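You operate a simulated robot arm through the tools that you are given. There is no shell and no other tool.

You run a simulated robot arm. Do the job below in one go: nothing can be reset, and whatever is moved stays where it is left.

## Task
Zero the counter, set 4 m and run the winder until it stops.
Fine: turn the counter knob back to RUN; press START once.

The check looks at the end state, three seconds after you hand in, the way a careful person would. Anything else that was tipped, shoved, dropped, spilled or broken makes it a failure.

## Robot
A 6-joint arm with a two-finger parallel gripper, fixed in place. Base frame: the origin is at the foot of the arm, x ahead of it, y to its left, z up. Units: m, rad, N and s.
Its first joint turns from -2.897 to 2.897 rad. Payload 3.91 kg.
The tool frame sits at the grasp point between the pads (the TCP): z along the fingers, y along the line on which they close. The tips reach 0.03 m beyond it. The gripper opens to 0.11 m. The fingers are 0.02 m wide and 0.01 m thick; the gripper's body (0.048 by 0.112 m) begins 0.055 m behind the TCP.
Orientation is that of the tool frame in the base frame, as a unit quaternion [w, x, y, z]. With the fingers straight down and closing along the base's y, the tool's x points along the base's -x, its y along +y and its z along -z.

## Interface
- The arm moves only by the tool step_arm. Its arguments are lists of equal length, an entry for each row: "offset": the shift along the tool's x, y, z in m, a list of three; "rotation": the turn, a rotation vector about the tool's x, y, z in rad, a list of three; "gripper": the closure, from 0 (fully open) to 1 (shut). In form: {"offset": [[dx, dy, dz], ...], "rotation": [[ax, ay, az], ...], "gripper": [gripper, ...]}. A call has 1 to 20 rows; each row is the pose to reach, as a shift and turn from the pose commanded when the call began, along the tool's axes at that moment. Each row takes 0.2 s and may step no farther than 0.05 m and 0.15 rad from the row before; otherwise, or with a gripper value out of range, the whole call is refused. Where a pose cannot be reached the arm comes as near as it can. A force on the tool above 40 N (or 10 N above the force at the start of the call, whichever is more), or a blocked arm, ends the call early, and 0.2 s more pass. The fingers move at their own pace (about 0.108 m/s each) and stop on an object; they squeeze with about 42 N. The grip force told is the motor's: it shows also when the fingers shut on nothing. Time passes only in rows, and 0.2 s behind the last, so rows that repeat a pose let the fingers close. It gives the time, the measured TCP pose, the force on the tool (base axes), the opening and the grip force at its end, in the units of the frame above (readings bear some noise), with the torque about the TCP (base axes, N m) and any sound that the robot's microphone picked up.
- Cameras (640 x 400 px; columns grow to the right, rows downward): "scene" is fixed at [0.0481, 0.6515, 1.4956]; the picture's right is [-0.48, -0.88, 0.00], its down [-0.43, 0.24, -0.87] and it looks along [0.76, -0.42, -0.49] (base axes); focal length 319 px, centre (320, 200). "wrist" rides on the gripper at [0.072, 0.017, -0.103] in the tool frame; the picture's right is [-0.23, 0.97, 0.00], its down [-0.76, -0.18, -0.62] and it looks along [-0.61, -0.14, 0.78] (tool axes); focal length 222 px, centre (320, 200). There is no depth. A picture from a camera that has moved, and an enlarged one, comes with that camera's place and axes in the base frame and with its lens.
- snapshot(camera): a new picture of that camera. No time passes.
- inspect(camera, box): a new picture of the part [left, top, right, bottom] of that camera's present view, enlarged. No time passes.
- close_job(): hands the job in; it is judged then, once.

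Places have to be worked out from the pictures, the camera data and where the tool is seen. Open the gripper and draw the arm clear of the work before you hand the job in, unless the task says otherwise.

The tools are called after "Call:" as name(argument=value, ...) on one line, values as JSON. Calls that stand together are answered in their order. step_arm: Moves the arm, as the interface text tells. Its arguments: {"type":"object","properties":{"offset":{"type":"array","items":{"type":"array","items":{"type":"number"}}},"rotation":{"type":"array","items":{"type":"array","items":{"type":"number"}}},"gripper":{"type":"array","items":{"type":"number"}}},"required":["offset","rotation","gripper"]} The other tools are called the same way: snapshot (camera) takes a picture; inspect (camera, box) takes an enlarged picture of a part of a camera's view; close_job () hands the job in.

At the start:

```text
time: 0.0
tcp_pos: [0.6492, 0.2638, 1.1503]
ee_rot: [0.0, 0.0, 1.0, 0.001]
wrist_force: [-0.5, -0.4, -0.6]
moment: [-0.02, 0.03, 0.01]
gripper_width: 0.1098
grasp_force: 0.0
```

scene: 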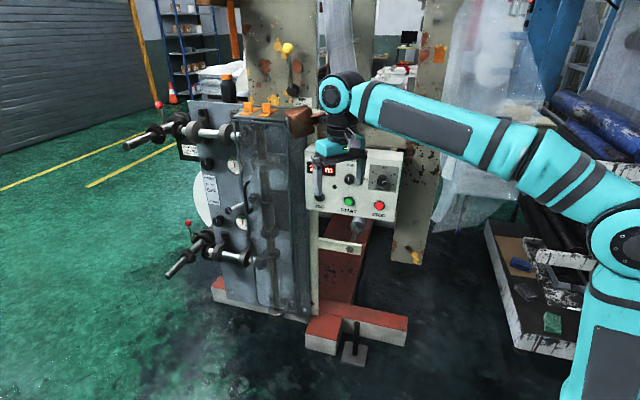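
wrist: 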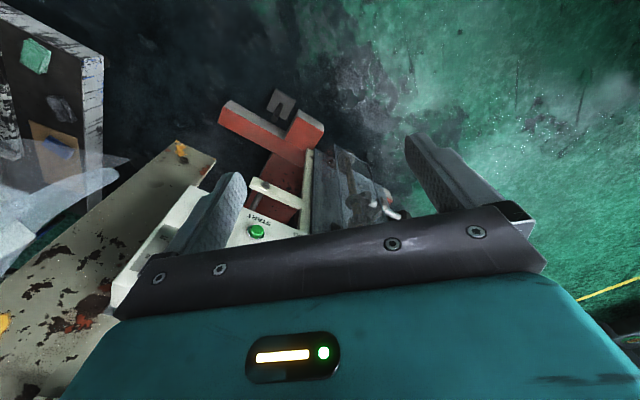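

I look closely at the control panel before moving anything.

Call:
inspect(camera="scene", box=[290, 130, 420, 230])

Call:
inspect(camera="scene", box=[100, 60, 420, 380])

Call:
inspect(camera="wrist", box=[100, 80, 420, 280])

```text
4.00 times, centred on (355, 180) of scene
camera zoom: at [0.0481, 0.6515, 1.4956], right [-0.48, -0.88, 0.0], down [-0.43, 0.24, -0.87], along [0.76, -0.42, -0.49], focal length 1277 px, centre (180, 280)
```

zoom: 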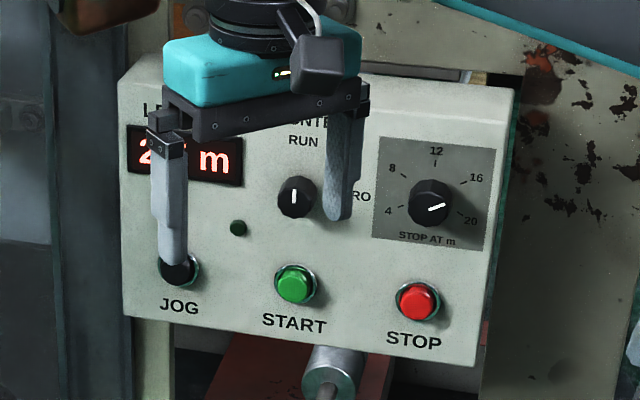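

```text
1.25 times, centred on (260, 220) of scene
camera zoom: at [0.0481, 0.6515, 1.4956], right [-0.48, -0.88, 0.0], down [-0.43, 0.24, -0.87], along [0.76, -0.42, -0.49], focal length 399 px, centre (395, 175)
```

zoom: 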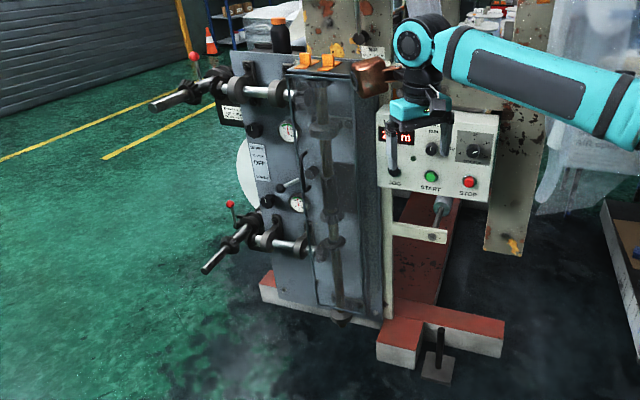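

```text
2.00 times, centred on (260, 180) of wrist
camera zoom: at [0.5762, 0.2806, 1.2535], right [0.23, 0.97, 0.0], down [0.76, -0.18, 0.62], along [0.61, -0.14, -0.78], focal length 444 px, centre (440, 240)
```

zoom: 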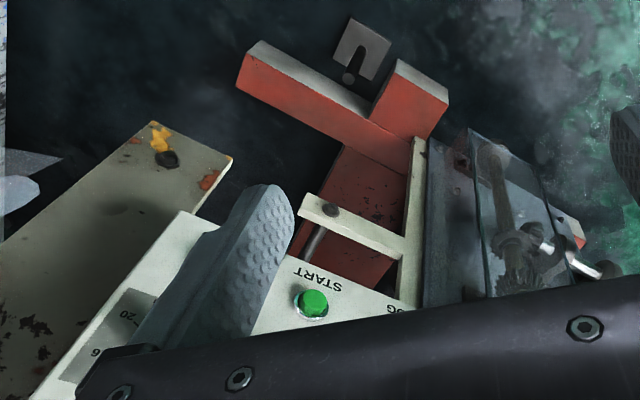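

The panel looks to be at about x≈0.9, with START near (0.905, 0.056, 0.905) by triangulating both views. I tilt the tool to point ahead (+x) while drawing back a little, to get a proper look at the panel.

Call:
step_arm(offset=[[0.01, 0, 0], [0.02, 0, 0], [0.03, 0, 0], [0.04, 0, 0], [0.05, 0, 0], [0.06, 0, 0], [0.07, 0, 0], [0.08, 0, 0], [0.09, 0, 0], [0.1, 0, 0], [0.1, 0, 0]], rotation=[[0, -0.1428, 0], [0, -0.2856, 0], [0, -0.4284, 0], [0, -0.5712, 0], [0, -0.714, 0], [0, -0.8568, 0], [0, -0.9996, 0], [0, -1.1424, 0], [0, -1.2852, 0], [0, -1.428, 0], [0, -1.5708, 0]], gripper=[0, 0, 0, 0, 0, 0, 0, 0, 0, 0, 0])

Call:
snapshot(camera="wrist")

Call:
snapshot(camera="scene")

```text
time: 2.4
tcp_pos: [0.5484, 0.2639, 1.1515]
ee_rot: [0.708, 0.002, 0.706, 0.0]
wrist_force: [-0.6, 0.2, -0.6]
moment: [0.03, -0.01, 0.0]
gripper_width: 0.1101
grasp_force: 0.0
```

```text
taken
camera wrist: at [0.445, 0.2807, 1.0773], right [0.0, 0.97, 0.23], down [-0.62, -0.18, 0.76], along [0.78, -0.14, 0.61], focal length 222 px, centre (320, 200)
```

wrist: 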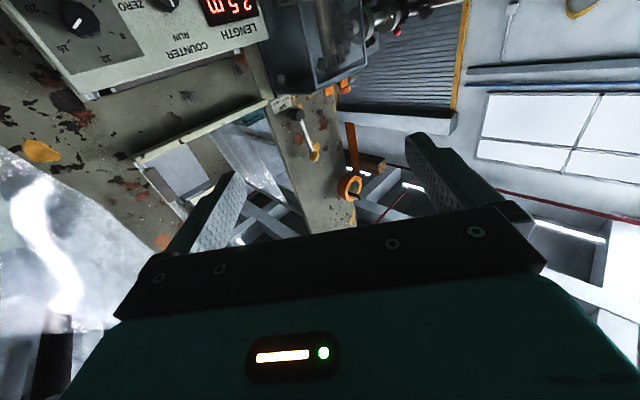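

```text
taken
```

scene: 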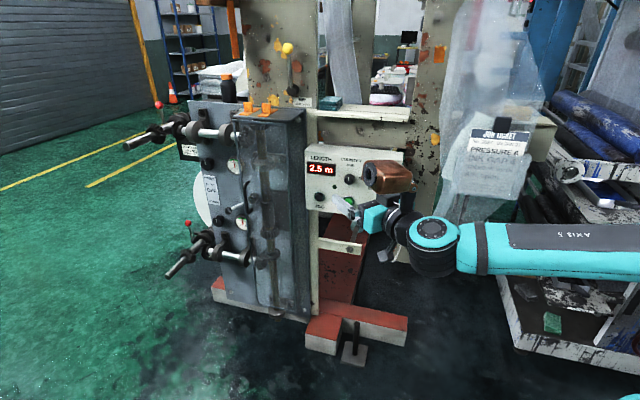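

The counter shows 2.5 m. I lower and shift the tool sideways, well in front of the panel, so the wrist camera can see the whole panel face.

Call:
step_arm(offset=[[0.035, -0.02, 0], [0.07, -0.04, 0], [0.105, -0.06, 0], [0.14, -0.08, 0], [0.175, -0.1, 0], [0.21, -0.12, 0], [0.245, -0.14, 0], [0.28, -0.16, 0], [0.315, -0.18, 0], [0.35, -0.2, 0]], rotation=[[0, 0, 0], [0, 0, 0], [0, 0, 0], [0, 0, 0], [0, 0, 0], [0, 0, 0], [0, 0, 0], [0, 0, 0], [0, 0, 0], [0, 0, 0]], gripper=[0, 0, 0, 0, 0, 0, 0, 0, 0, 0])

Call:
snapshot(camera="wrist")

Call:
snapshot(camera="scene")

```text
time: 4.6
tcp_pos: [0.613, 0.0862, 0.852]
ee_rot: [0.707, -0.001, 0.708, 0.001]
wrist_force: [0.1, -0.1, -0.2]
moment: [0.03, -0.01, -0.02]
gripper_width: 0.1098
grasp_force: 0.1
out of reach, approached as far as the arm can: row 7, 8, 9, 10
```

```text
taken
camera wrist: at [0.5097, 0.1034, 0.7794], right [0.0, 0.97, 0.23], down [-0.62, -0.18, 0.76], along [0.78, -0.14, 0.61], focal length 222 px, centre (320, 200)
```

wrist: 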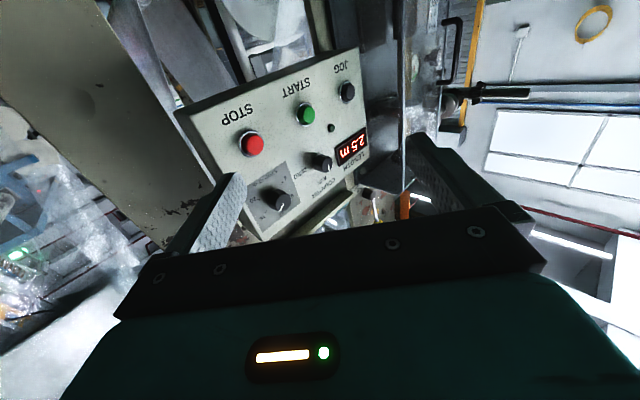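

```text
taken
```

scene: 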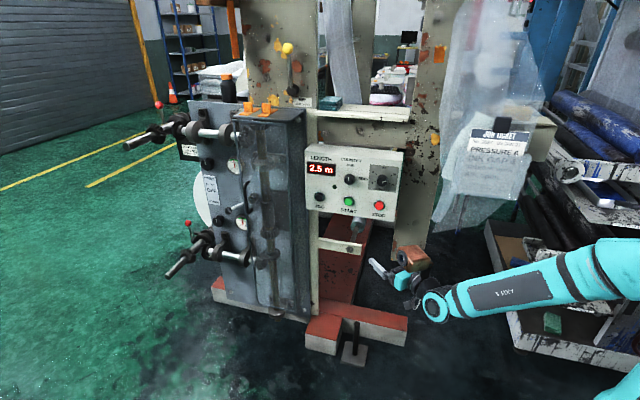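

Now both cameras see the panel unobstructed. I enlarge both to locate the controls precisely and find the panel's plane.

Call:
inspect(camera="scene", box=[300, 135, 412, 225])

Call:
inspect(camera="wrist", box=[170, 40, 390, 240])

Call:
inspect(camera="scene", box=[340, 150, 410, 200])

```text
4.44 times, centred on (356, 180) of scene
camera zoom: at [0.0481, 0.6515, 1.4956], right [-0.48, -0.88, 0.0], down [-0.43, 0.24, -0.87], along [0.76, -0.42, -0.49], focal length 1419 px, centre (160, 289)
```

zoom: 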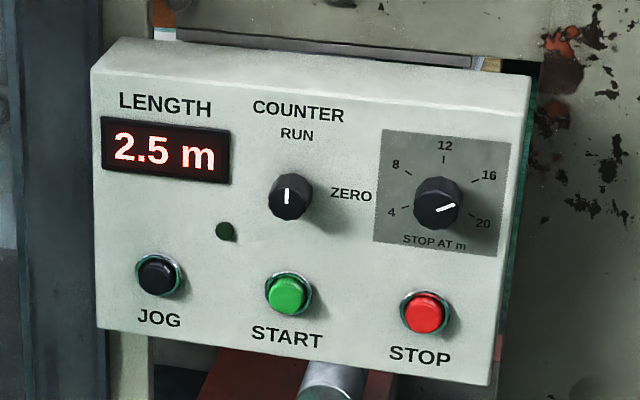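

```text
2.00 times, centred on (280, 140) of wrist
camera zoom: at [0.5097, 0.1034, 0.7794], right [0.0, 0.97, 0.23], down [-0.62, -0.18, 0.76], along [0.78, -0.14, 0.61], focal length 444 px, centre (400, 320)
```

zoom: 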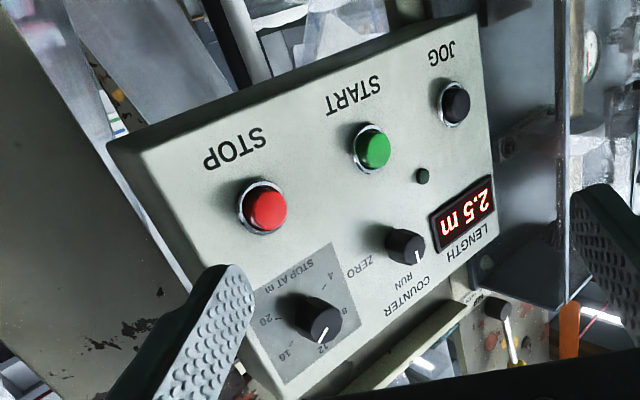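

```text
8.00 times, centred on (375, 175) of scene
camera zoom: at [0.0481, 0.6515, 1.4956], right [-0.48, -0.88, 0.0], down [-0.43, 0.24, -0.87], along [0.76, -0.42, -0.49], focal length 2555 px, centre (-120, 400)
```

zoom: 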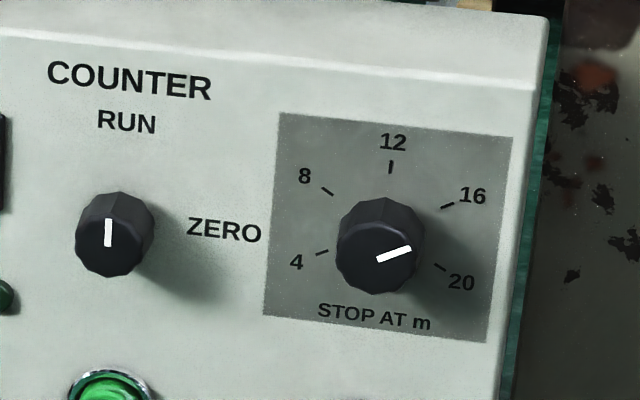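

Triangulating the controls: the panel is vertical, its face turned 45° (outward normal ≈ (-0.707, 0.707, 0)), n·p ≈ -0.616. COUNTER knob front ≈ (0.904, 0.063, 0.996), STOP AT knob ≈ (0.824, -0.021, 1.009), START ≈ (0.914, 0.051, 0.898). The dial seems to point at about 16. As the last command was partly out of reach, I first make a small move up and check where that puts me.

Call:
step_arm(offset=[[-0.05, 0, 0.0], [-0.1, 0.0, 0.03]], rotation=[[0, 0, 0], [0, 0, 0]], gripper=[0, 0])

```text
refused: row 2 steps farther than a row can; nothing moved
```

The step was slightly too long; I make it shorter.

Call:
step_arm(offset=[[-0.04, 0, 0.02], [-0.08, 0.0, 0.04]], rotation=[[0, 0, 0], [0, 0, 0]], gripper=[0, 0])

```text
time: 5.2
tcp_pos: [0.6553, 0.0855, 0.9349]
ee_rot: [0.707, 0.0, 0.707, 0.0]
wrist_force: [0.7, 1.5, 0.2]
moment: [-0.02, 0.01, -0.01]
gripper_width: 0.1101
grasp_force: 0.2
```

That shifted as expected. The guard box edge appears to protrude about 0.10 m from the panel at its left, 0.15 m away from the knob, so there's room. I yaw the tool 45° to face the panel and go to a standoff in front of the COUNTER knob.

Call:
step_arm(offset=[[-0.01, 0.0135, 0.024], [-0.02, 0.027, 0.048], [-0.03, 0.0405, 0.072], [-0.04, 0.054, 0.096], [-0.05, 0.0675, 0.12], [-0.061, 0.081, 0.145], [-0.061, 0.081, 0.145]], rotation=[[0.1309, 0, 0], [0.2618, 0, 0], [0.3927, 0, 0], [0.5236, 0, 0], [0.6545, 0, 0], [0.7854, 0, 0], [0.7854, 0, 0]], gripper=[0.4, 0.4, 0.4, 0.4, 0.4, 0.4, 0.4])

Call:
snapshot(camera="wrist")

Call:
snapshot(camera="scene")

```text
time: 6.8
tcp_pos: [0.7991, 0.1663, 0.9935]
ee_rot: [0.653, 0.271, 0.653, -0.271]
wrist_force: [0.3, 1.1, -0.2]
moment: [-0.01, 0.03, 0.03]
gripper_width: 0.0661
grasp_force: 0.0
```

```text
taken
camera wrist: at [0.7373, 0.2526, 0.9199], right [0.69, 0.69, 0.23], down [-0.57, 0.32, 0.76], along [0.45, -0.65, 0.61], focal length 222 px, centre (320, 200)
```

wrist: 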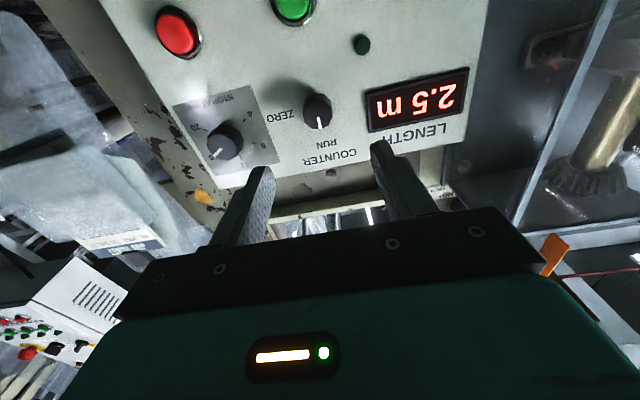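

```text
taken
```

scene: 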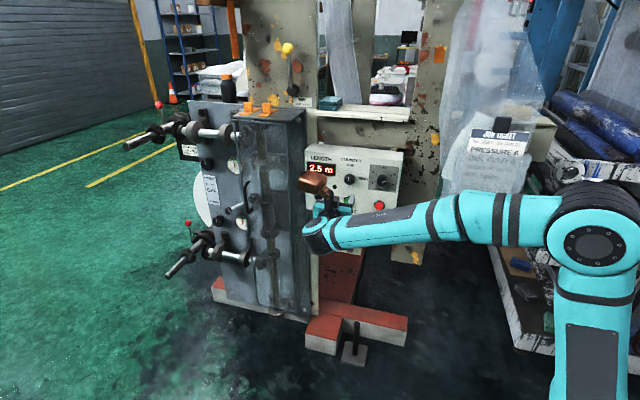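

I enlarge the wrist view to measure where the knobs and panel lie relative to the tool.

Call:
inspect(camera="wrist", box=[160, 60, 400, 210])

Call:
inspect(camera="wrist", box=[140, 0, 400, 165])

```text
2.67 times, centred on (280, 135) of wrist
camera zoom: at [0.7373, 0.2526, 0.9199], right [0.69, 0.69, 0.23], down [-0.57, 0.32, 0.76], along [0.45, -0.65, 0.61], focal length 592 px, centre (427, 373)
```

zoom: 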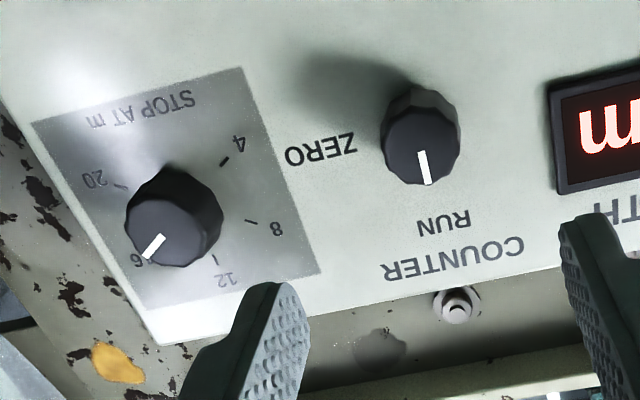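

```text
2.42 times, centred on (270, 82) of wrist
camera zoom: at [0.7373, 0.2526, 0.9199], right [0.69, 0.69, 0.23], down [-0.57, 0.32, 0.76], along [0.45, -0.65, 0.61], focal length 538 px, centre (441, 485)
```

zoom: 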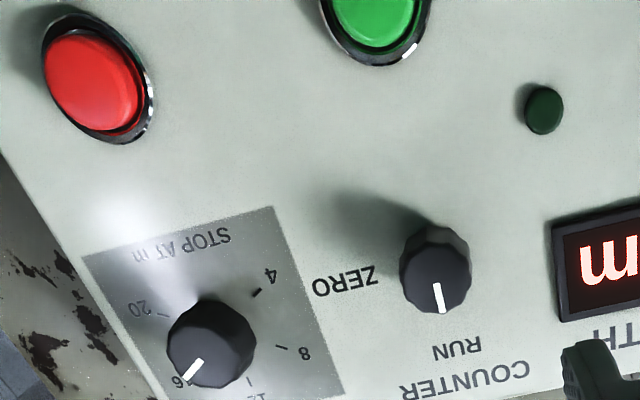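

From this view the COUNTER knob axis sits about 5 mm above and 4 mm to the right of the tool axis, with its front about 0.148 m ahead. I advance 0.08 m with that correction and look again.

Call:
step_arm(offset=[[-0.002, -0.001, 0.02], [-0.004, -0.002, 0.04], [-0.005, -0.003, 0.06], [-0.005, -0.004, 0.08], [-0.005, -0.004, 0.08]], rotation=[[0, 0, 0], [0, 0, 0], [0, 0, 0], [0, 0, 0], [0, 0, 0]], gripper=[0.4, 0.4, 0.4, 0.4, 0.4])

Call:
snapshot(camera="wrist")

Call:
inspect(camera="wrist", box=[200, 60, 440, 210])

Call:
inspect(camera="scene", box=[290, 130, 420, 230])

```text
time: 8.0
tcp_pos: [0.8551, 0.107, 0.9992]
ee_rot: [0.653, 0.271, 0.653, -0.27]
wrist_force: [0.0, 0.5, 0.3]
moment: [-0.02, -0.01, 0.0]
gripper_width: 0.0659
grasp_force: 0.1
```

```text
taken
camera wrist: at [0.7926, 0.192, 0.9258], right [0.69, 0.69, 0.23], down [-0.57, 0.31, 0.76], along [0.45, -0.65, 0.61], focal length 222 px, centre (320, 200)
```

wrist: 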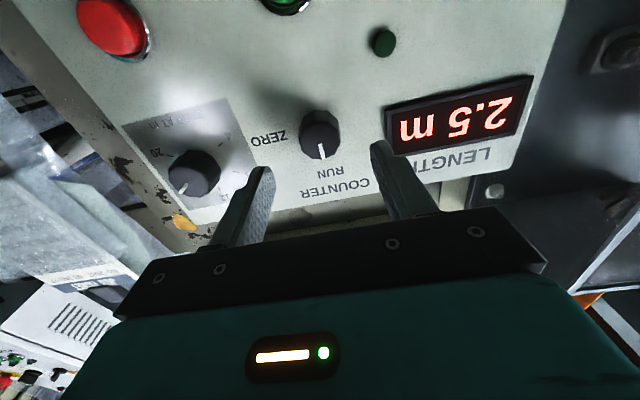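

```text
2.67 times, centred on (320, 135) of wrist
camera zoom: at [0.7926, 0.192, 0.9258], right [0.69, 0.69, 0.23], down [-0.57, 0.31, 0.76], along [0.45, -0.65, 0.61], focal length 592 px, centre (320, 373)
```

zoom: 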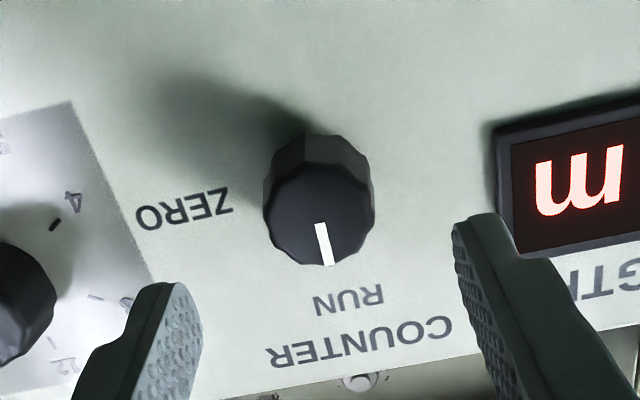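

```text
4.00 times, centred on (355, 180) of scene
camera zoom: at [0.0481, 0.6515, 1.4956], right [-0.48, -0.88, 0.0], down [-0.43, 0.24, -0.87], along [0.76, -0.42, -0.49], focal length 1277 px, centre (180, 280)
```

zoom: 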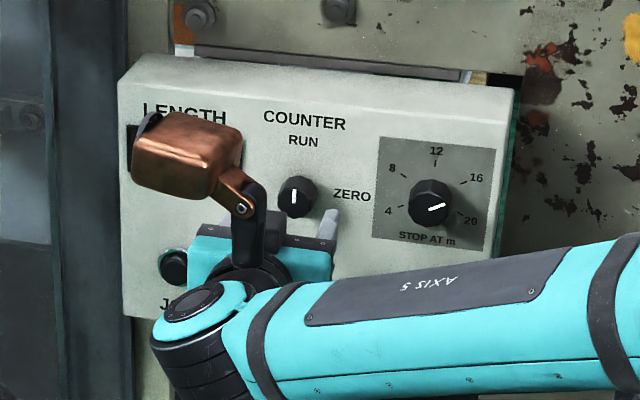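

The tool axis is now within about 1 mm of the knob axis. The knob front is ~0.068 m ahead and the panel face ~0.09 m ahead, with a knob diameter of about 34 mm. I advance 0.052 m so the fingers straddle the knob, with the tips still ~7-10 mm off the panel.

Call:
step_arm(offset=[[-0.001, -0.0005, 0.015], [-0.001, -0.0005, 0.03], [-0.001, -0.0005, 0.042], [-0.001, -0.0005, 0.052], [-0.001, -0.0005, 0.052]], rotation=[[0, 0, 0], [0, 0, 0], [0, 0, 0], [0, 0, 0], [0, 0, 0]], gripper=[0.4, 0.4, 0.4, 0.4, 0.4])

Call:
inspect(camera="wrist", box=[200, 60, 440, 210])

Call:
inspect(camera="scene", box=[290, 130, 420, 230])

```text
time: 9.2
tcp_pos: [0.8901, 0.0702, 0.9985]
ee_rot: [0.654, 0.27, 0.653, -0.27]
wrist_force: [0.0, -0.2, 0.3]
moment: [0.01, -0.02, 0.03]
gripper_width: 0.0659
grasp_force: 0.0
```

```text
2.67 times, centred on (320, 135) of wrist
camera zoom: at [0.8278, 0.1552, 0.9264], right [0.69, 0.69, 0.23], down [-0.57, 0.32, 0.76], along [0.45, -0.65, 0.61], focal length 592 px, centre (320, 373)
```

zoom: 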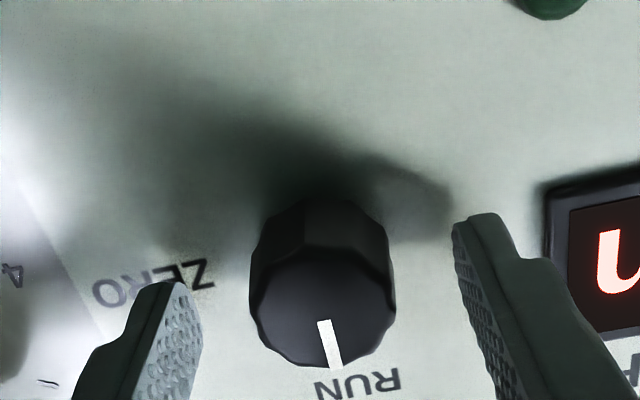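

```text
4.00 times, centred on (355, 180) of scene
camera zoom: at [0.0481, 0.6515, 1.4956], right [-0.48, -0.88, 0.0], down [-0.43, 0.24, -0.87], along [0.76, -0.42, -0.49], focal length 1277 px, centre (180, 280)
```

zoom: 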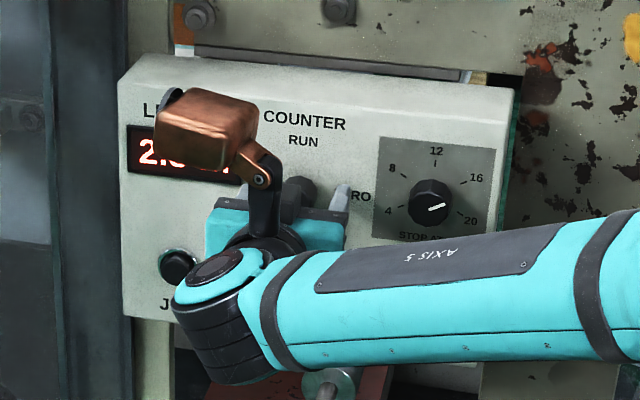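

Knob is centred between the fingers, about 3 mm above centre. I correct 2 mm upward and close on it.

Call:
step_arm(offset=[[-0.002, 0, 0], [-0.002, 0, 0], [-0.002, 0, 0], [-0.002, 0, 0], [-0.002, 0, 0]], rotation=[[0, 0, 0], [0, 0, 0], [0, 0, 0], [0, 0, 0], [0, 0, 0]], gripper=[0.5, 0.6, 0.75, 0.8, 0.8])

Call:
inspect(camera="wrist", box=[200, 60, 440, 210])

```text
time: 10.4
tcp_pos: [0.8908, 0.0712, 1.0014]
ee_rot: [0.653, 0.271, 0.653, -0.27]
wrist_force: [22.8, 10.7, 6.3]
moment: [0.07, -0.18, 0.69]
gripper_width: 0.0333
grasp_force: 44.7
```

```text
2.67 times, centred on (320, 135) of wrist
camera zoom: at [0.8285, 0.1566, 0.9285], right [0.69, 0.69, 0.23], down [-0.57, 0.31, 0.76], along [0.45, -0.65, 0.61], focal length 592 px, centre (320, 373)
```

zoom: 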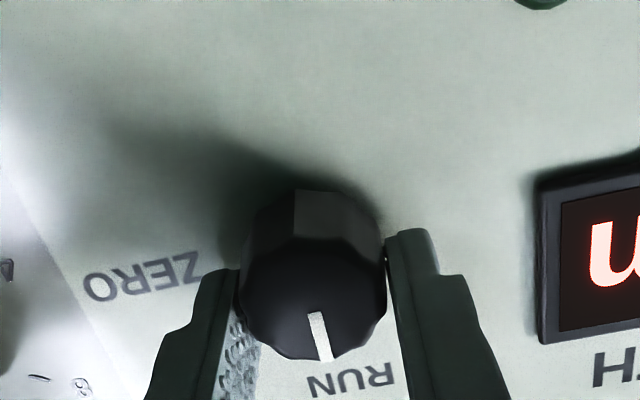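

Grip is firm (33 mm, 45 N) with about 25 N of sideways force pushing the tool toward its +y. I shift 1 mm that way to relieve it.

Call:
step_arm(offset=[[0, 0.001, 0], [0, 0.001, 0]], rotation=[[0, 0, 0], [0, 0, 0]], gripper=[0.8, 0.8])

```text
time: 11.0
tcp_pos: [0.8898, 0.0707, 1.002]
ee_rot: [0.653, 0.271, 0.653, -0.271]
wrist_force: [14.5, 9.4, 4.3]
moment: [-0.05, -0.24, 0.38]
gripper_width: 0.0331
grasp_force: 45.0
```

Side force fell to about 17 N; I add another 1.5 mm and start the clockwise turn toward ZERO, first 45° to check it behaves.

Call:
step_arm(offset=[[0, 0.0015, 0], [0, 0.0015, 0], [0, 0.0015, 0], [0, 0.0015, 0], [0, 0.0015, 0], [0, 0.0015, 0], [0, 0.0015, 0]], rotation=[[0, 0, 0], [0, 0, 0.131], [0, 0, 0.262], [0, 0, 0.393], [0, 0, 0.524], [0, 0, 0.655], [0, 0, 0.785]], gripper=[0.8, 0.8, 0.8, 0.8, 0.8, 0.8, 0.8])

Call:
snapshot(camera="wrist")

Call:
inspect(camera="scene", box=[290, 130, 420, 230])

```text
time: 11.8
tcp_pos: [0.8896, 0.0705, 1.0026]
ee_rot: [0.677, 0.339, 0.621, -0.203]
wrist_force: [-34.2, 0.8, -2.2]
moment: [-0.09, 0.14, -0.65]
gripper_width: 0.0338
grasp_force: 44.7
stopped in row 3: the force on the tool passed its limit at 44 N (the readings are from after the stop); the commanded pose is now the measured one
```

```text
taken
camera wrist: at [0.8387, 0.1666, 0.9337], right [0.64, 0.64, 0.42], down [-0.67, 0.21, 0.71], along [0.36, -0.74, 0.56], focal length 222 px, centre (320, 200)
```

wrist: 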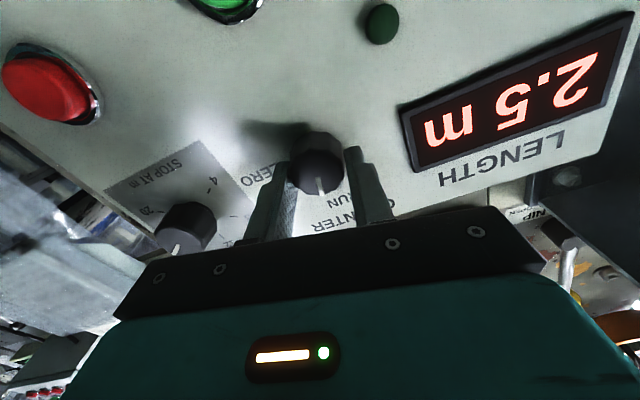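

```text
4.00 times, centred on (355, 180) of scene
camera zoom: at [0.0481, 0.6515, 1.4956], right [-0.48, -0.88, 0.0], down [-0.43, 0.24, -0.87], along [0.76, -0.42, -0.49], focal length 1277 px, centre (180, 280)
```

zoom: 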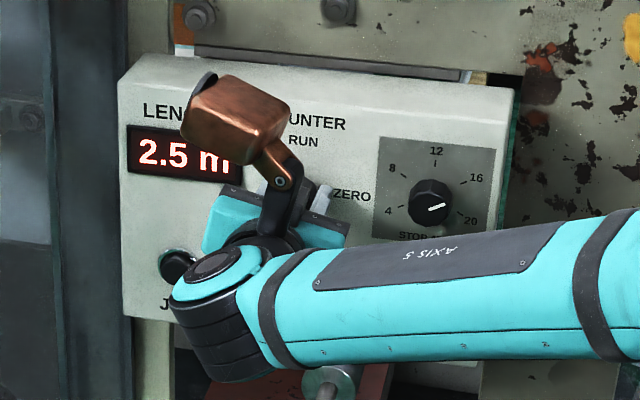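

The knob turns with the tool, but my last lateral shift overshot, giving force the other way. I hold here to read the settled force.

Call:
step_arm(offset=[[0, 0, 0]], rotation=[[0, 0, 0]], gripper=[0.8])

Call:
inspect(camera="wrist", box=[200, 60, 440, 210])

```text
time: 12.2
tcp_pos: [0.8898, 0.0691, 1.0021]
ee_rot: [0.677, 0.339, 0.621, -0.202]
wrist_force: [-37.4, -1.6, -2.9]
moment: [-0.16, 0.09, -1.11]
gripper_width: 0.0335
grasp_force: 44.8
```

```text
2.67 times, centred on (320, 135) of wrist
camera zoom: at [0.8386, 0.1665, 0.9337], right [0.64, 0.64, 0.42], down [-0.67, 0.21, 0.71], along [0.36, -0.74, 0.56], focal length 592 px, centre (320, 373)
```

zoom: 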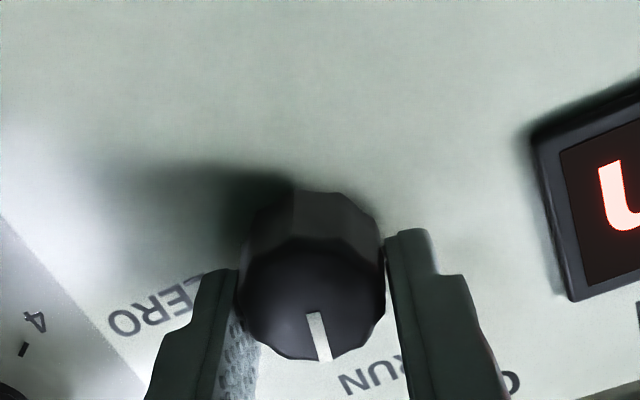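

The settled force is about -27 N along tool y and -25 N along tool z. I nudge back 1 mm in each to relieve it.

Call:
step_arm(offset=[[0, -0.001, -0.001], [0, -0.001, -0.001]], rotation=[[0, 0, 0], [0, 0, 0]], gripper=[0.8, 0.8])

```text
time: 12.8
tcp_pos: [0.8891, 0.0703, 1.0017]
ee_rot: [0.678, 0.338, 0.622, -0.2]
wrist_force: [-21.5, -4.7, 0.5]
moment: [-0.1, 0.12, -0.4]
gripper_width: 0.0338
grasp_force: 44.7
```

Force dropped to about 22 N, so the nudge is right; I repeat it.

Call:
step_arm(offset=[[0, -0.0014, -0.001], [0, -0.0014, -0.001]], rotation=[[0, 0, 0], [0, 0, 0]], gripper=[0.8, 0.8])

```text
time: 13.6
tcp_pos: [0.8895, 0.0707, 1.0017]
ee_rot: [0.678, 0.337, 0.621, -0.201]
wrist_force: [31.0, -6.3, 5.4]
moment: [-0.2, -0.35, 0.43]
gripper_width: 0.0334
grasp_force: 45.2
stopped in row 2: the force on the tool passed its limit at 43 N (the readings are from after the stop); the commanded pose is now the measured one
```

The contact is stiff (~35 N/mm), so nudges must be small. I give back 0.4 mm and see.

Call:
step_arm(offset=[[0, 0.0004, 0.0004], [0, 0.0004, 0.0004]], rotation=[[0, 0, 0], [0, 0, 0]], gripper=[0.7, 0.7])

```text
time: 14.2
tcp_pos: [0.8884, 0.0705, 1.0023]
ee_rot: [0.678, 0.338, 0.621, -0.2]
wrist_force: [0.3, 0.8, 0.1]
moment: [0.02, -0.03, -0.02]
gripper_width: 0.0341
grasp_force: 0.9
```

At closure 0.70 the fingers just let go (0.9 N) and the tool force vanished, so the squeeze can be graded. I try a slightly tighter closure for a gentler grip.

Call:
step_arm(offset=[[0, 0, 0], [0, 0, 0], [0, 0, 0]], rotation=[[0, 0, 0], [0, 0, 0], [0, 0, 0]], gripper=[0.715, 0.715, 0.715])

```text
time: 15.0
tcp_pos: [0.8892, 0.0718, 1.0018]
ee_rot: [0.678, 0.338, 0.621, -0.201]
wrist_force: [-8.1, 5.2, -2.8]
moment: [0.04, 0.08, -0.08]
gripper_width: 0.0338
grasp_force: 44.7
```

Good: full grip with under 10 N of side force. I continue turning clockwise in small steps.

Call:
step_arm(offset=[[0, 0, 0], [0, 0, 0], [0, 0, 0], [0, 0, 0], [0, 0, 0]], rotation=[[0, 0, 0.1], [0, 0, 0.2], [0, 0, 0.3], [0, 0, 0.4], [0, 0, 0.4]], gripper=[0.715, 0.715, 0.715, 0.715, 0.715])

Call:
inspect(camera="wrist", box=[200, 60, 440, 210])

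```text
time: 15.7
tcp_pos: [0.8871, 0.07, 1.0018]
ee_rot: [0.698, 0.414, 0.573, -0.115]
wrist_force: [-19.2, 0.7, -0.9]
moment: [0.08, 0.24, -0.18]
gripper_width: 0.0332
grasp_force: 44.8
stopped in row 3: the force on the tool passed its limit at 43 N (the readings are from after the stop); the commanded pose is now the measured one
```

```text
2.67 times, centred on (320, 135) of wrist
camera zoom: at [0.8473, 0.1773, 0.9436], right [0.55, 0.54, 0.64], down [-0.79, 0.09, 0.6], along [0.27, -0.83, 0.48], focal length 592 px, centre (320, 373)
```

zoom: 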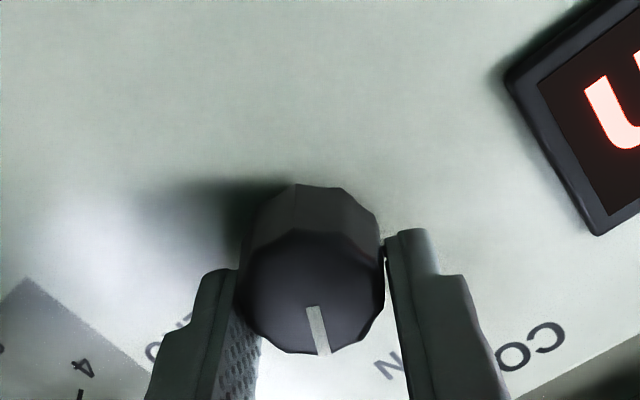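

The knob follows, but the tool axis is slightly off the knob axis, so force builds with rotation. I zoom in to measure the offset.

Call:
inspect(camera="wrist", box=[270, 120, 370, 200])

```text
5.00 times, centred on (320, 160) of wrist
camera zoom: at [0.8473, 0.1773, 0.9436], right [0.55, 0.54, 0.64], down [-0.79, 0.09, 0.6], along [0.27, -0.83, 0.48], focal length 1111 px, centre (320, 400)
```

zoom: 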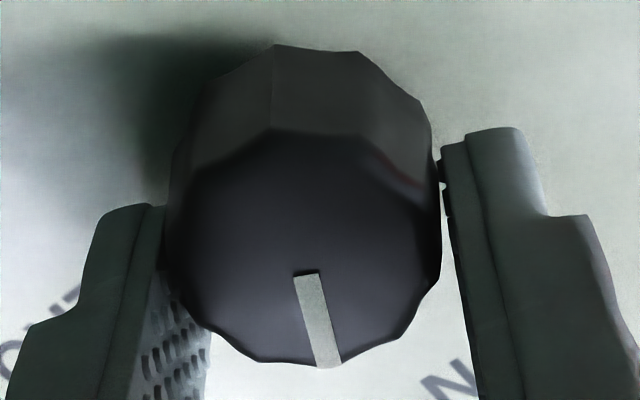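

The force trend (command drifting left as roll grows) suggests the knob axis lies ~3 mm toward tool +x. I loosen the grip, shift 3 mm that way, regrip gently and turn a bit to test.

Call:
step_arm(offset=[[0, 0, 0], [0, 0, 0], [0.003, 0, 0], [0.003, 0, 0], [0.003, 0, 0], [0.003, 0, 0]], rotation=[[0, 0, 0], [0, 0, 0], [0, 0, 0], [0, 0, 0], [0, 0, 0], [0, 0, 0]], gripper=[0.68, 0.68, 0.68, 0.68, 0.72, 0.72])

Call:
step_arm(offset=[[0, 0, 0], [0, 0, 0], [0, 0, 0], [0, 0, 0]], rotation=[[0, 0, 0.07], [0, 0, 0.14], [0, 0, 0.21], [0, 0, 0.28]], gripper=[0.72, 0.72, 0.72, 0.72])

Call:
inspect(camera="wrist", box=[200, 60, 440, 210])

```text
time: 17.1
tcp_pos: [0.8884, 0.071, 0.9986]
ee_rot: [0.697, 0.414, 0.574, -0.115]
wrist_force: [-4.9, -4.2, -5.4]
moment: [0.04, 0.07, -0.23]
gripper_width: 0.0351
grasp_force: 4.0
```

```text
time: 18.1
tcp_pos: [0.8888, 0.0713, 0.9972]
ee_rot: [0.706, 0.489, 0.511, -0.017]
wrist_force: [-9.4, -0.9, -8.0]
moment: [0.23, 0.31, -0.22]
gripper_width: 0.0361
grasp_force: 5.6
```

```text
2.67 times, centred on (320, 135) of wrist
camera zoom: at [0.8589, 0.1886, 0.9553], right [0.4, 0.4, 0.82], down [-0.9, -0.01, 0.44], along [0.19, -0.92, 0.35], focal length 592 px, centre (320, 373)
```

zoom: 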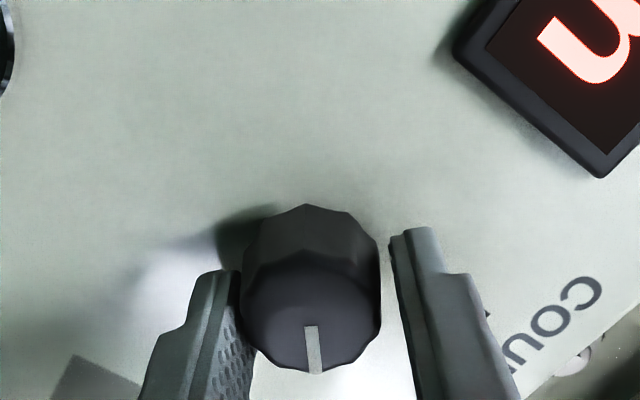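

Only one finger is touching now, and the fingers did not close on the small command change, so the knob lagged. I open decisively, shift 1.2 mm toward tool -y to centre, and close fully.

Call:
step_arm(offset=[[0, 0, 0], [0, -0.0012, 0], [0, -0.0012, 0], [0, -0.0012, 0], [0, -0.0012, 0], [0, -0.0012, 0]], rotation=[[0, 0, 0], [0, 0, 0], [0, 0, 0], [0, 0, 0], [0, 0, 0], [0, 0, 0]], gripper=[0.55, 0.55, 0.8, 0.8, 0.8, 0.8])

Call:
inspect(camera="wrist", box=[200, 60, 440, 210])

```text
time: 19.5
tcp_pos: [0.8883, 0.0705, 0.9969]
ee_rot: [0.706, 0.49, 0.51, -0.017]
wrist_force: [-12.6, -1.4, -10.0]
moment: [0.12, 0.19, -0.33]
gripper_width: 0.033
grasp_force: 45.1
```

```text
2.67 times, centred on (320, 135) of wrist
camera zoom: at [0.8582, 0.1875, 0.9547], right [0.4, 0.4, 0.82], down [-0.9, -0.01, 0.44], along [0.19, -0.92, 0.35], focal length 592 px, centre (320, 373)
```

zoom: 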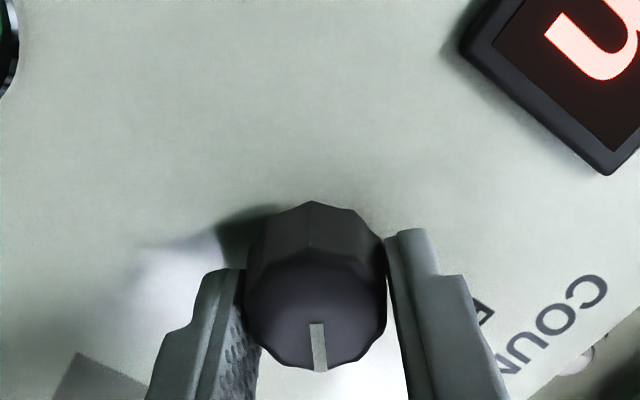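

Gripped well with ~16 N side force. The knob has turned about 33° so far; I continue the clockwise turn with a small -y correction.

Call:
step_arm(offset=[[0, -0.0004, 0], [0, -0.0004, 0], [0, -0.0004, 0], [0, -0.0004, 0], [0, -0.0004, 0], [0, -0.0004, 0]], rotation=[[0, 0, 0], [0, 0, 0.1], [0, 0, 0.2], [0, 0, 0.3], [0, 0, 0.4], [0, 0, 0.5]], gripper=[0.8, 0.8, 0.8, 0.8, 0.8, 0.8])

Call:
inspect(camera="wrist", box=[200, 60, 440, 210])

Call:
inspect(camera="scene", box=[290, 130, 420, 230])

```text
time: 20.4
tcp_pos: [0.8879, 0.0707, 0.9978]
ee_rot: [0.702, 0.541, 0.461, 0.05]
wrist_force: [-8.3, -1.5, 0.7]
moment: [0.22, 0.22, 0.29]
gripper_width: 0.0332
grasp_force: 44.7
out of reach, approached as far as the arm can: row 4
stopped in row 4: the force on the tool passed its limit at 73 N (the readings are from after the stop); the commanded pose is now the measured one
```

```text
2.67 times, centred on (320, 135) of wrist
camera zoom: at [0.8638, 0.1925, 0.9681], right [0.29, 0.27, 0.92], down [-0.95, -0.06, 0.31], along [0.14, -0.96, 0.24], focal length 592 px, centre (320, 373)
```

zoom: 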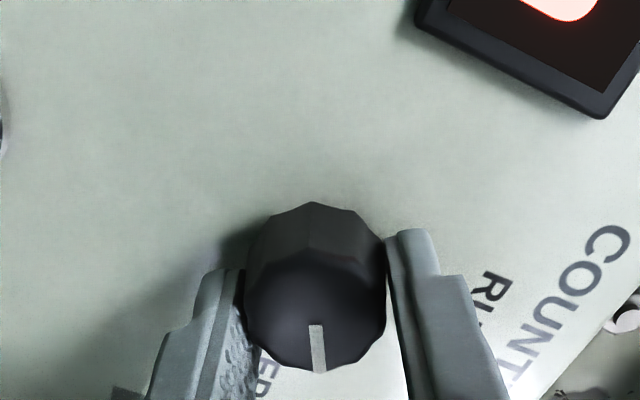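

```text
4.00 times, centred on (355, 180) of scene
camera zoom: at [0.0481, 0.6515, 1.4956], right [-0.48, -0.88, 0.0], down [-0.43, 0.24, -0.87], along [0.76, -0.42, -0.49], focal length 1277 px, centre (180, 280)
```

zoom: 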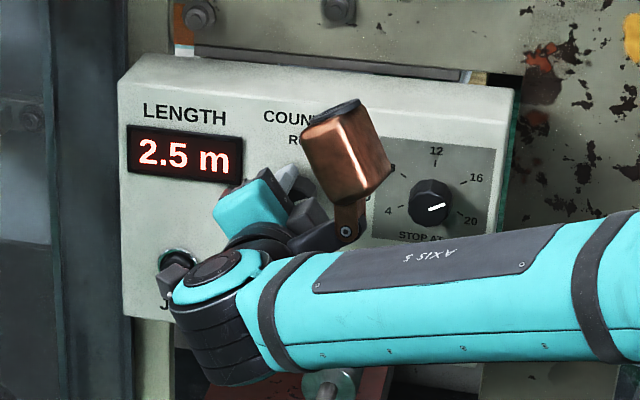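

J6 reached its limit here (roll ≈ +0.94 rad); the knob is turned about 45°. I open, roll back to about zero while re-centring (~2 mm left on the panel), ready to regrip and finish the turn.

Call:
step_arm(offset=[[0, 0, 0], [0.0014, 0.0011, 0], [0.0014, 0.0011, 0], [0.0014, 0.0011, 0], [0.0014, 0.0011, 0], [0.0014, 0.0011, 0], [0.0014, 0.0011, 0], [0.0014, 0.0011, 0], [0.0014, 0.0011, 0], [0.0014, 0.0011, 0]], rotation=[[0, 0, 0], [0, 0, 0], [0, 0, -0.13], [0, 0, -0.26], [0, 0, -0.39], [0, 0, -0.52], [0, 0, -0.65], [0, 0, -0.78], [0, 0, -0.91], [0, 0, -0.91]], gripper=[0.5, 0.5, 0.5, 0.5, 0.5, 0.5, 0.5, 0.5, 0.5, 0.5])

Call:
inspect(camera="wrist", box=[200, 60, 440, 210])

```text
time: 22.6
tcp_pos: [0.889, 0.0709, 0.9962]
ee_rot: [0.652, 0.283, 0.652, -0.263]
wrist_force: [-0.1, -0.8, 0.5]
moment: [-0.01, 0.0, -0.01]
gripper_width: 0.0548
grasp_force: 0.1
```

```text
2.67 times, centred on (320, 135) of wrist
camera zoom: at [0.8294, 0.1594, 0.9254], right [0.69, 0.68, 0.25], down [-0.57, 0.3, 0.76], along [0.44, -0.67, 0.59], focal length 592 px, centre (320, 373)
```

zoom: 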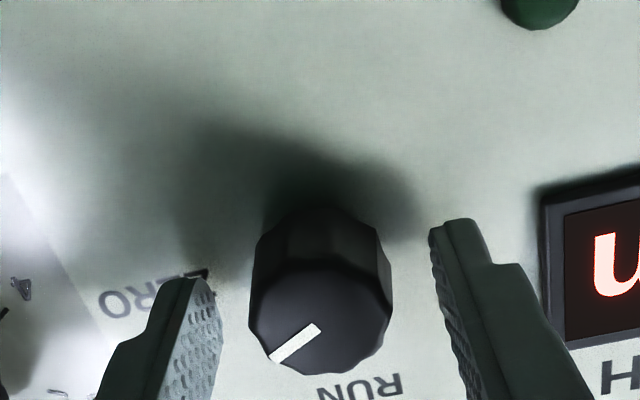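

The pointer is now about 62° clockwise, on the way to ZERO. The knob sits ~1 mm to tool +y; I correct and close.

Call:
step_arm(offset=[[0, 0.001, 0], [0, 0.001, 0], [0, 0.001, 0], [0, 0.001, 0], [0, 0.001, 0]], rotation=[[0, 0, 0], [0, 0, 0], [0, 0, 0], [0, 0, 0], [0, 0, 0]], gripper=[0.5, 0.8, 0.8, 0.8, 0.8])

```text
time: 23.8
tcp_pos: [0.8907, 0.0723, 0.9984]
ee_rot: [0.653, 0.283, 0.652, -0.263]
wrist_force: [-6.4, -2.4, -3.0]
moment: [0.05, 0.08, -0.21]
gripper_width: 0.033
grasp_force: 44.7
```

Nicely centred (7 N). I turn clockwise by 0.5 rad.

Call:
step_arm(offset=[[0, 0, 0], [0, 0, 0], [0, 0, 0], [0, 0, 0], [0, 0, 0], [0, 0, 0]], rotation=[[0, 0, 0.1], [0, 0, 0.2], [0, 0, 0.3], [0, 0, 0.4], [0, 0, 0.5], [0, 0, 0.5]], gripper=[0.8, 0.8, 0.8, 0.8, 0.8, 0.8])

Call:
snapshot(camera="wrist")

Call:
inspect(camera="scene", box=[290, 130, 420, 230])

```text
time: 24.9
tcp_pos: [0.8896, 0.072, 0.9967]
ee_rot: [0.694, 0.423, 0.572, -0.112]
wrist_force: [-15.1, -3.7, 1.2]
moment: [0.15, 0.16, -0.28]
gripper_width: 0.0333
grasp_force: 44.7
stopped in row 5: the force on the tool passed its limit at 42 N (the readings are from after the stop); the commanded pose is now the measured one
```

```text
taken
camera wrist: at [0.8509, 0.1801, 0.9405], right [0.55, 0.53, 0.65], down [-0.79, 0.09, 0.6], along [0.26, -0.85, 0.46], focal length 222 px, centre (320, 200)
```

wrist: 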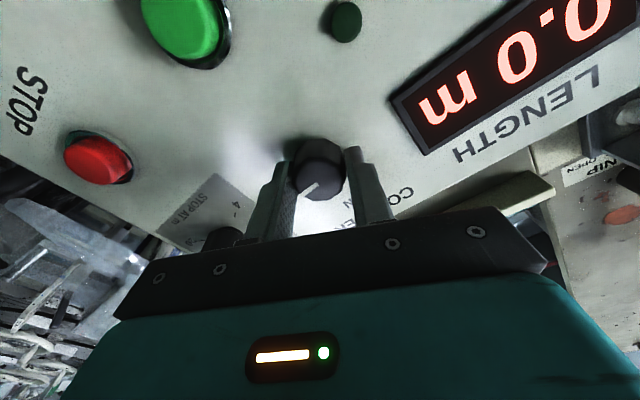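

```text
4.00 times, centred on (355, 180) of scene
camera zoom: at [0.0481, 0.6515, 1.4956], right [-0.48, -0.88, 0.0], down [-0.43, 0.24, -0.87], along [0.76, -0.42, -0.49], focal length 1277 px, centre (180, 280)
```

zoom: 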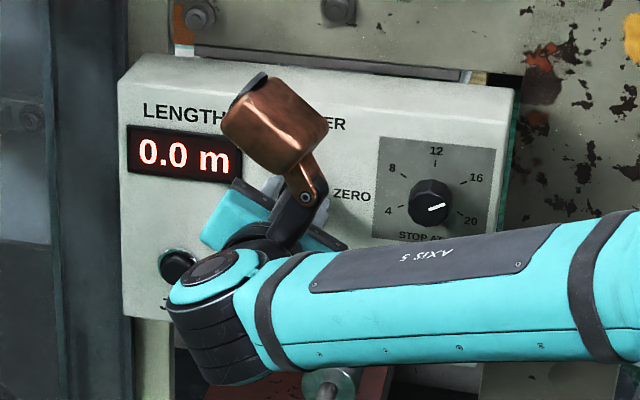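

The display shows 0.0 m: the counter is zeroed. Now I turn the knob back counter-clockwise toward RUN.

Call:
step_arm(offset=[[0, 0, 0], [0, 0, 0], [0, 0, 0], [0, 0, 0], [0, 0, 0], [0, 0, 0], [0, 0, 0], [0, 0, 0]], rotation=[[0, 0, -0.1], [0, 0, -0.2], [0, 0, -0.3], [0, 0, -0.4], [0, 0, -0.5], [0, 0, -0.6], [0, 0, -0.7], [0, 0, -0.8]], gripper=[0.8, 0.8, 0.8, 0.8, 0.8, 0.8, 0.8, 0.8])

Call:
inspect(camera="wrist", box=[200, 60, 440, 210])

```text
time: 26.7
tcp_pos: [0.8896, 0.0739, 0.9962]
ee_rot: [0.596, 0.166, 0.691, -0.373]
wrist_force: [-15.9, 0.5, 3.0]
moment: [-0.17, -0.13, -0.49]
gripper_width: 0.0333
grasp_force: 45.3
```

```text
2.67 times, centred on (320, 135) of wrist
camera zoom: at [0.812, 0.1422, 0.923], right [0.71, 0.7, -0.09], down [-0.38, 0.49, 0.79], along [0.59, -0.52, 0.61], focal length 592 px, centre (320, 373)
```

zoom: 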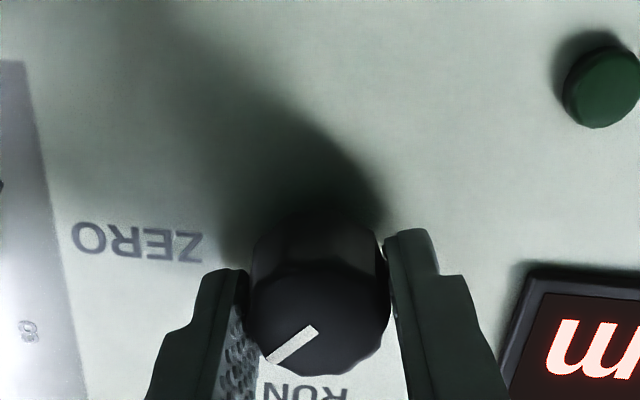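

Turning smoothly; by the pointer the knob is at about 43° now. I continue 0.7 rad counter-clockwise, with a slight nudge to ease side force.

Call:
step_arm(offset=[[0, -0.0003, 0], [0, -0.0003, 0], [0, -0.0003, 0], [0, -0.0003, 0], [0, -0.0003, 0], [0, -0.0003, 0], [0, -0.0003, 0], [0, -0.0003, 0]], rotation=[[0, 0, -0.1], [0, 0, -0.2], [0, 0, -0.3], [0, 0, -0.4], [0, 0, -0.5], [0, 0, -0.6], [0, 0, -0.7], [0, 0, -0.7]], gripper=[0.8, 0.8, 0.8, 0.8, 0.8, 0.8, 0.8, 0.8])

Call:
inspect(camera="wrist", box=[200, 60, 440, 210])

Call:
inspect(camera="scene", box=[290, 130, 420, 230])

```text
time: 28.5
tcp_pos: [0.8916, 0.074, 0.9955]
ee_rot: [0.432, -0.081, 0.706, -0.556]
wrist_force: [24.1, 15.7, 8.0]
moment: [-0.14, -0.14, 0.88]
gripper_width: 0.0332
grasp_force: 44.9
```

```text
2.67 times, centred on (320, 135) of wrist
camera zoom: at [0.7797, 0.1102, 0.9443], right [0.49, 0.5, -0.71], down [-0.03, 0.83, 0.55], along [0.87, -0.25, 0.43], focal length 592 px, centre (320, 373)
```

zoom: 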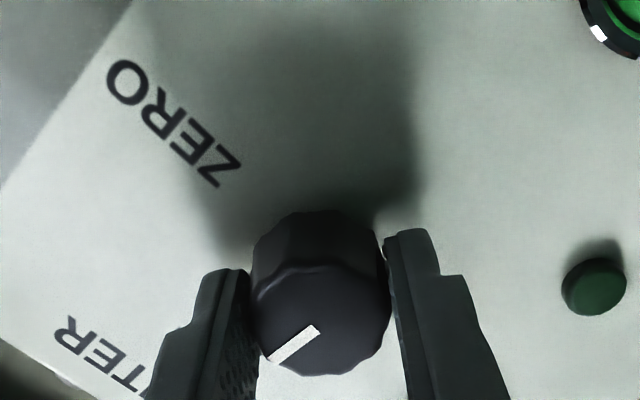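

```text
4.00 times, centred on (355, 180) of scene
camera zoom: at [0.0481, 0.6515, 1.4956], right [-0.48, -0.88, 0.0], down [-0.43, 0.24, -0.87], along [0.76, -0.42, -0.49], focal length 1277 px, centre (180, 280)
```

zoom: 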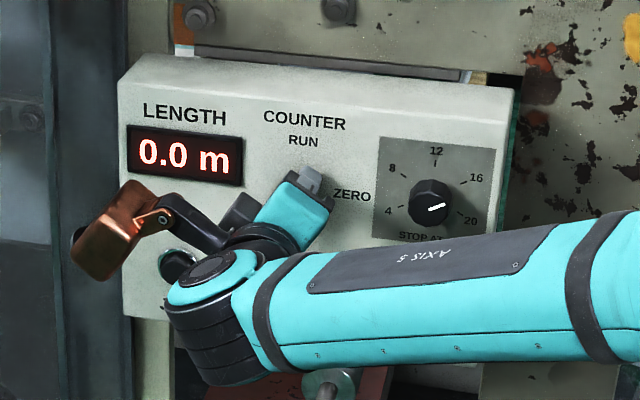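

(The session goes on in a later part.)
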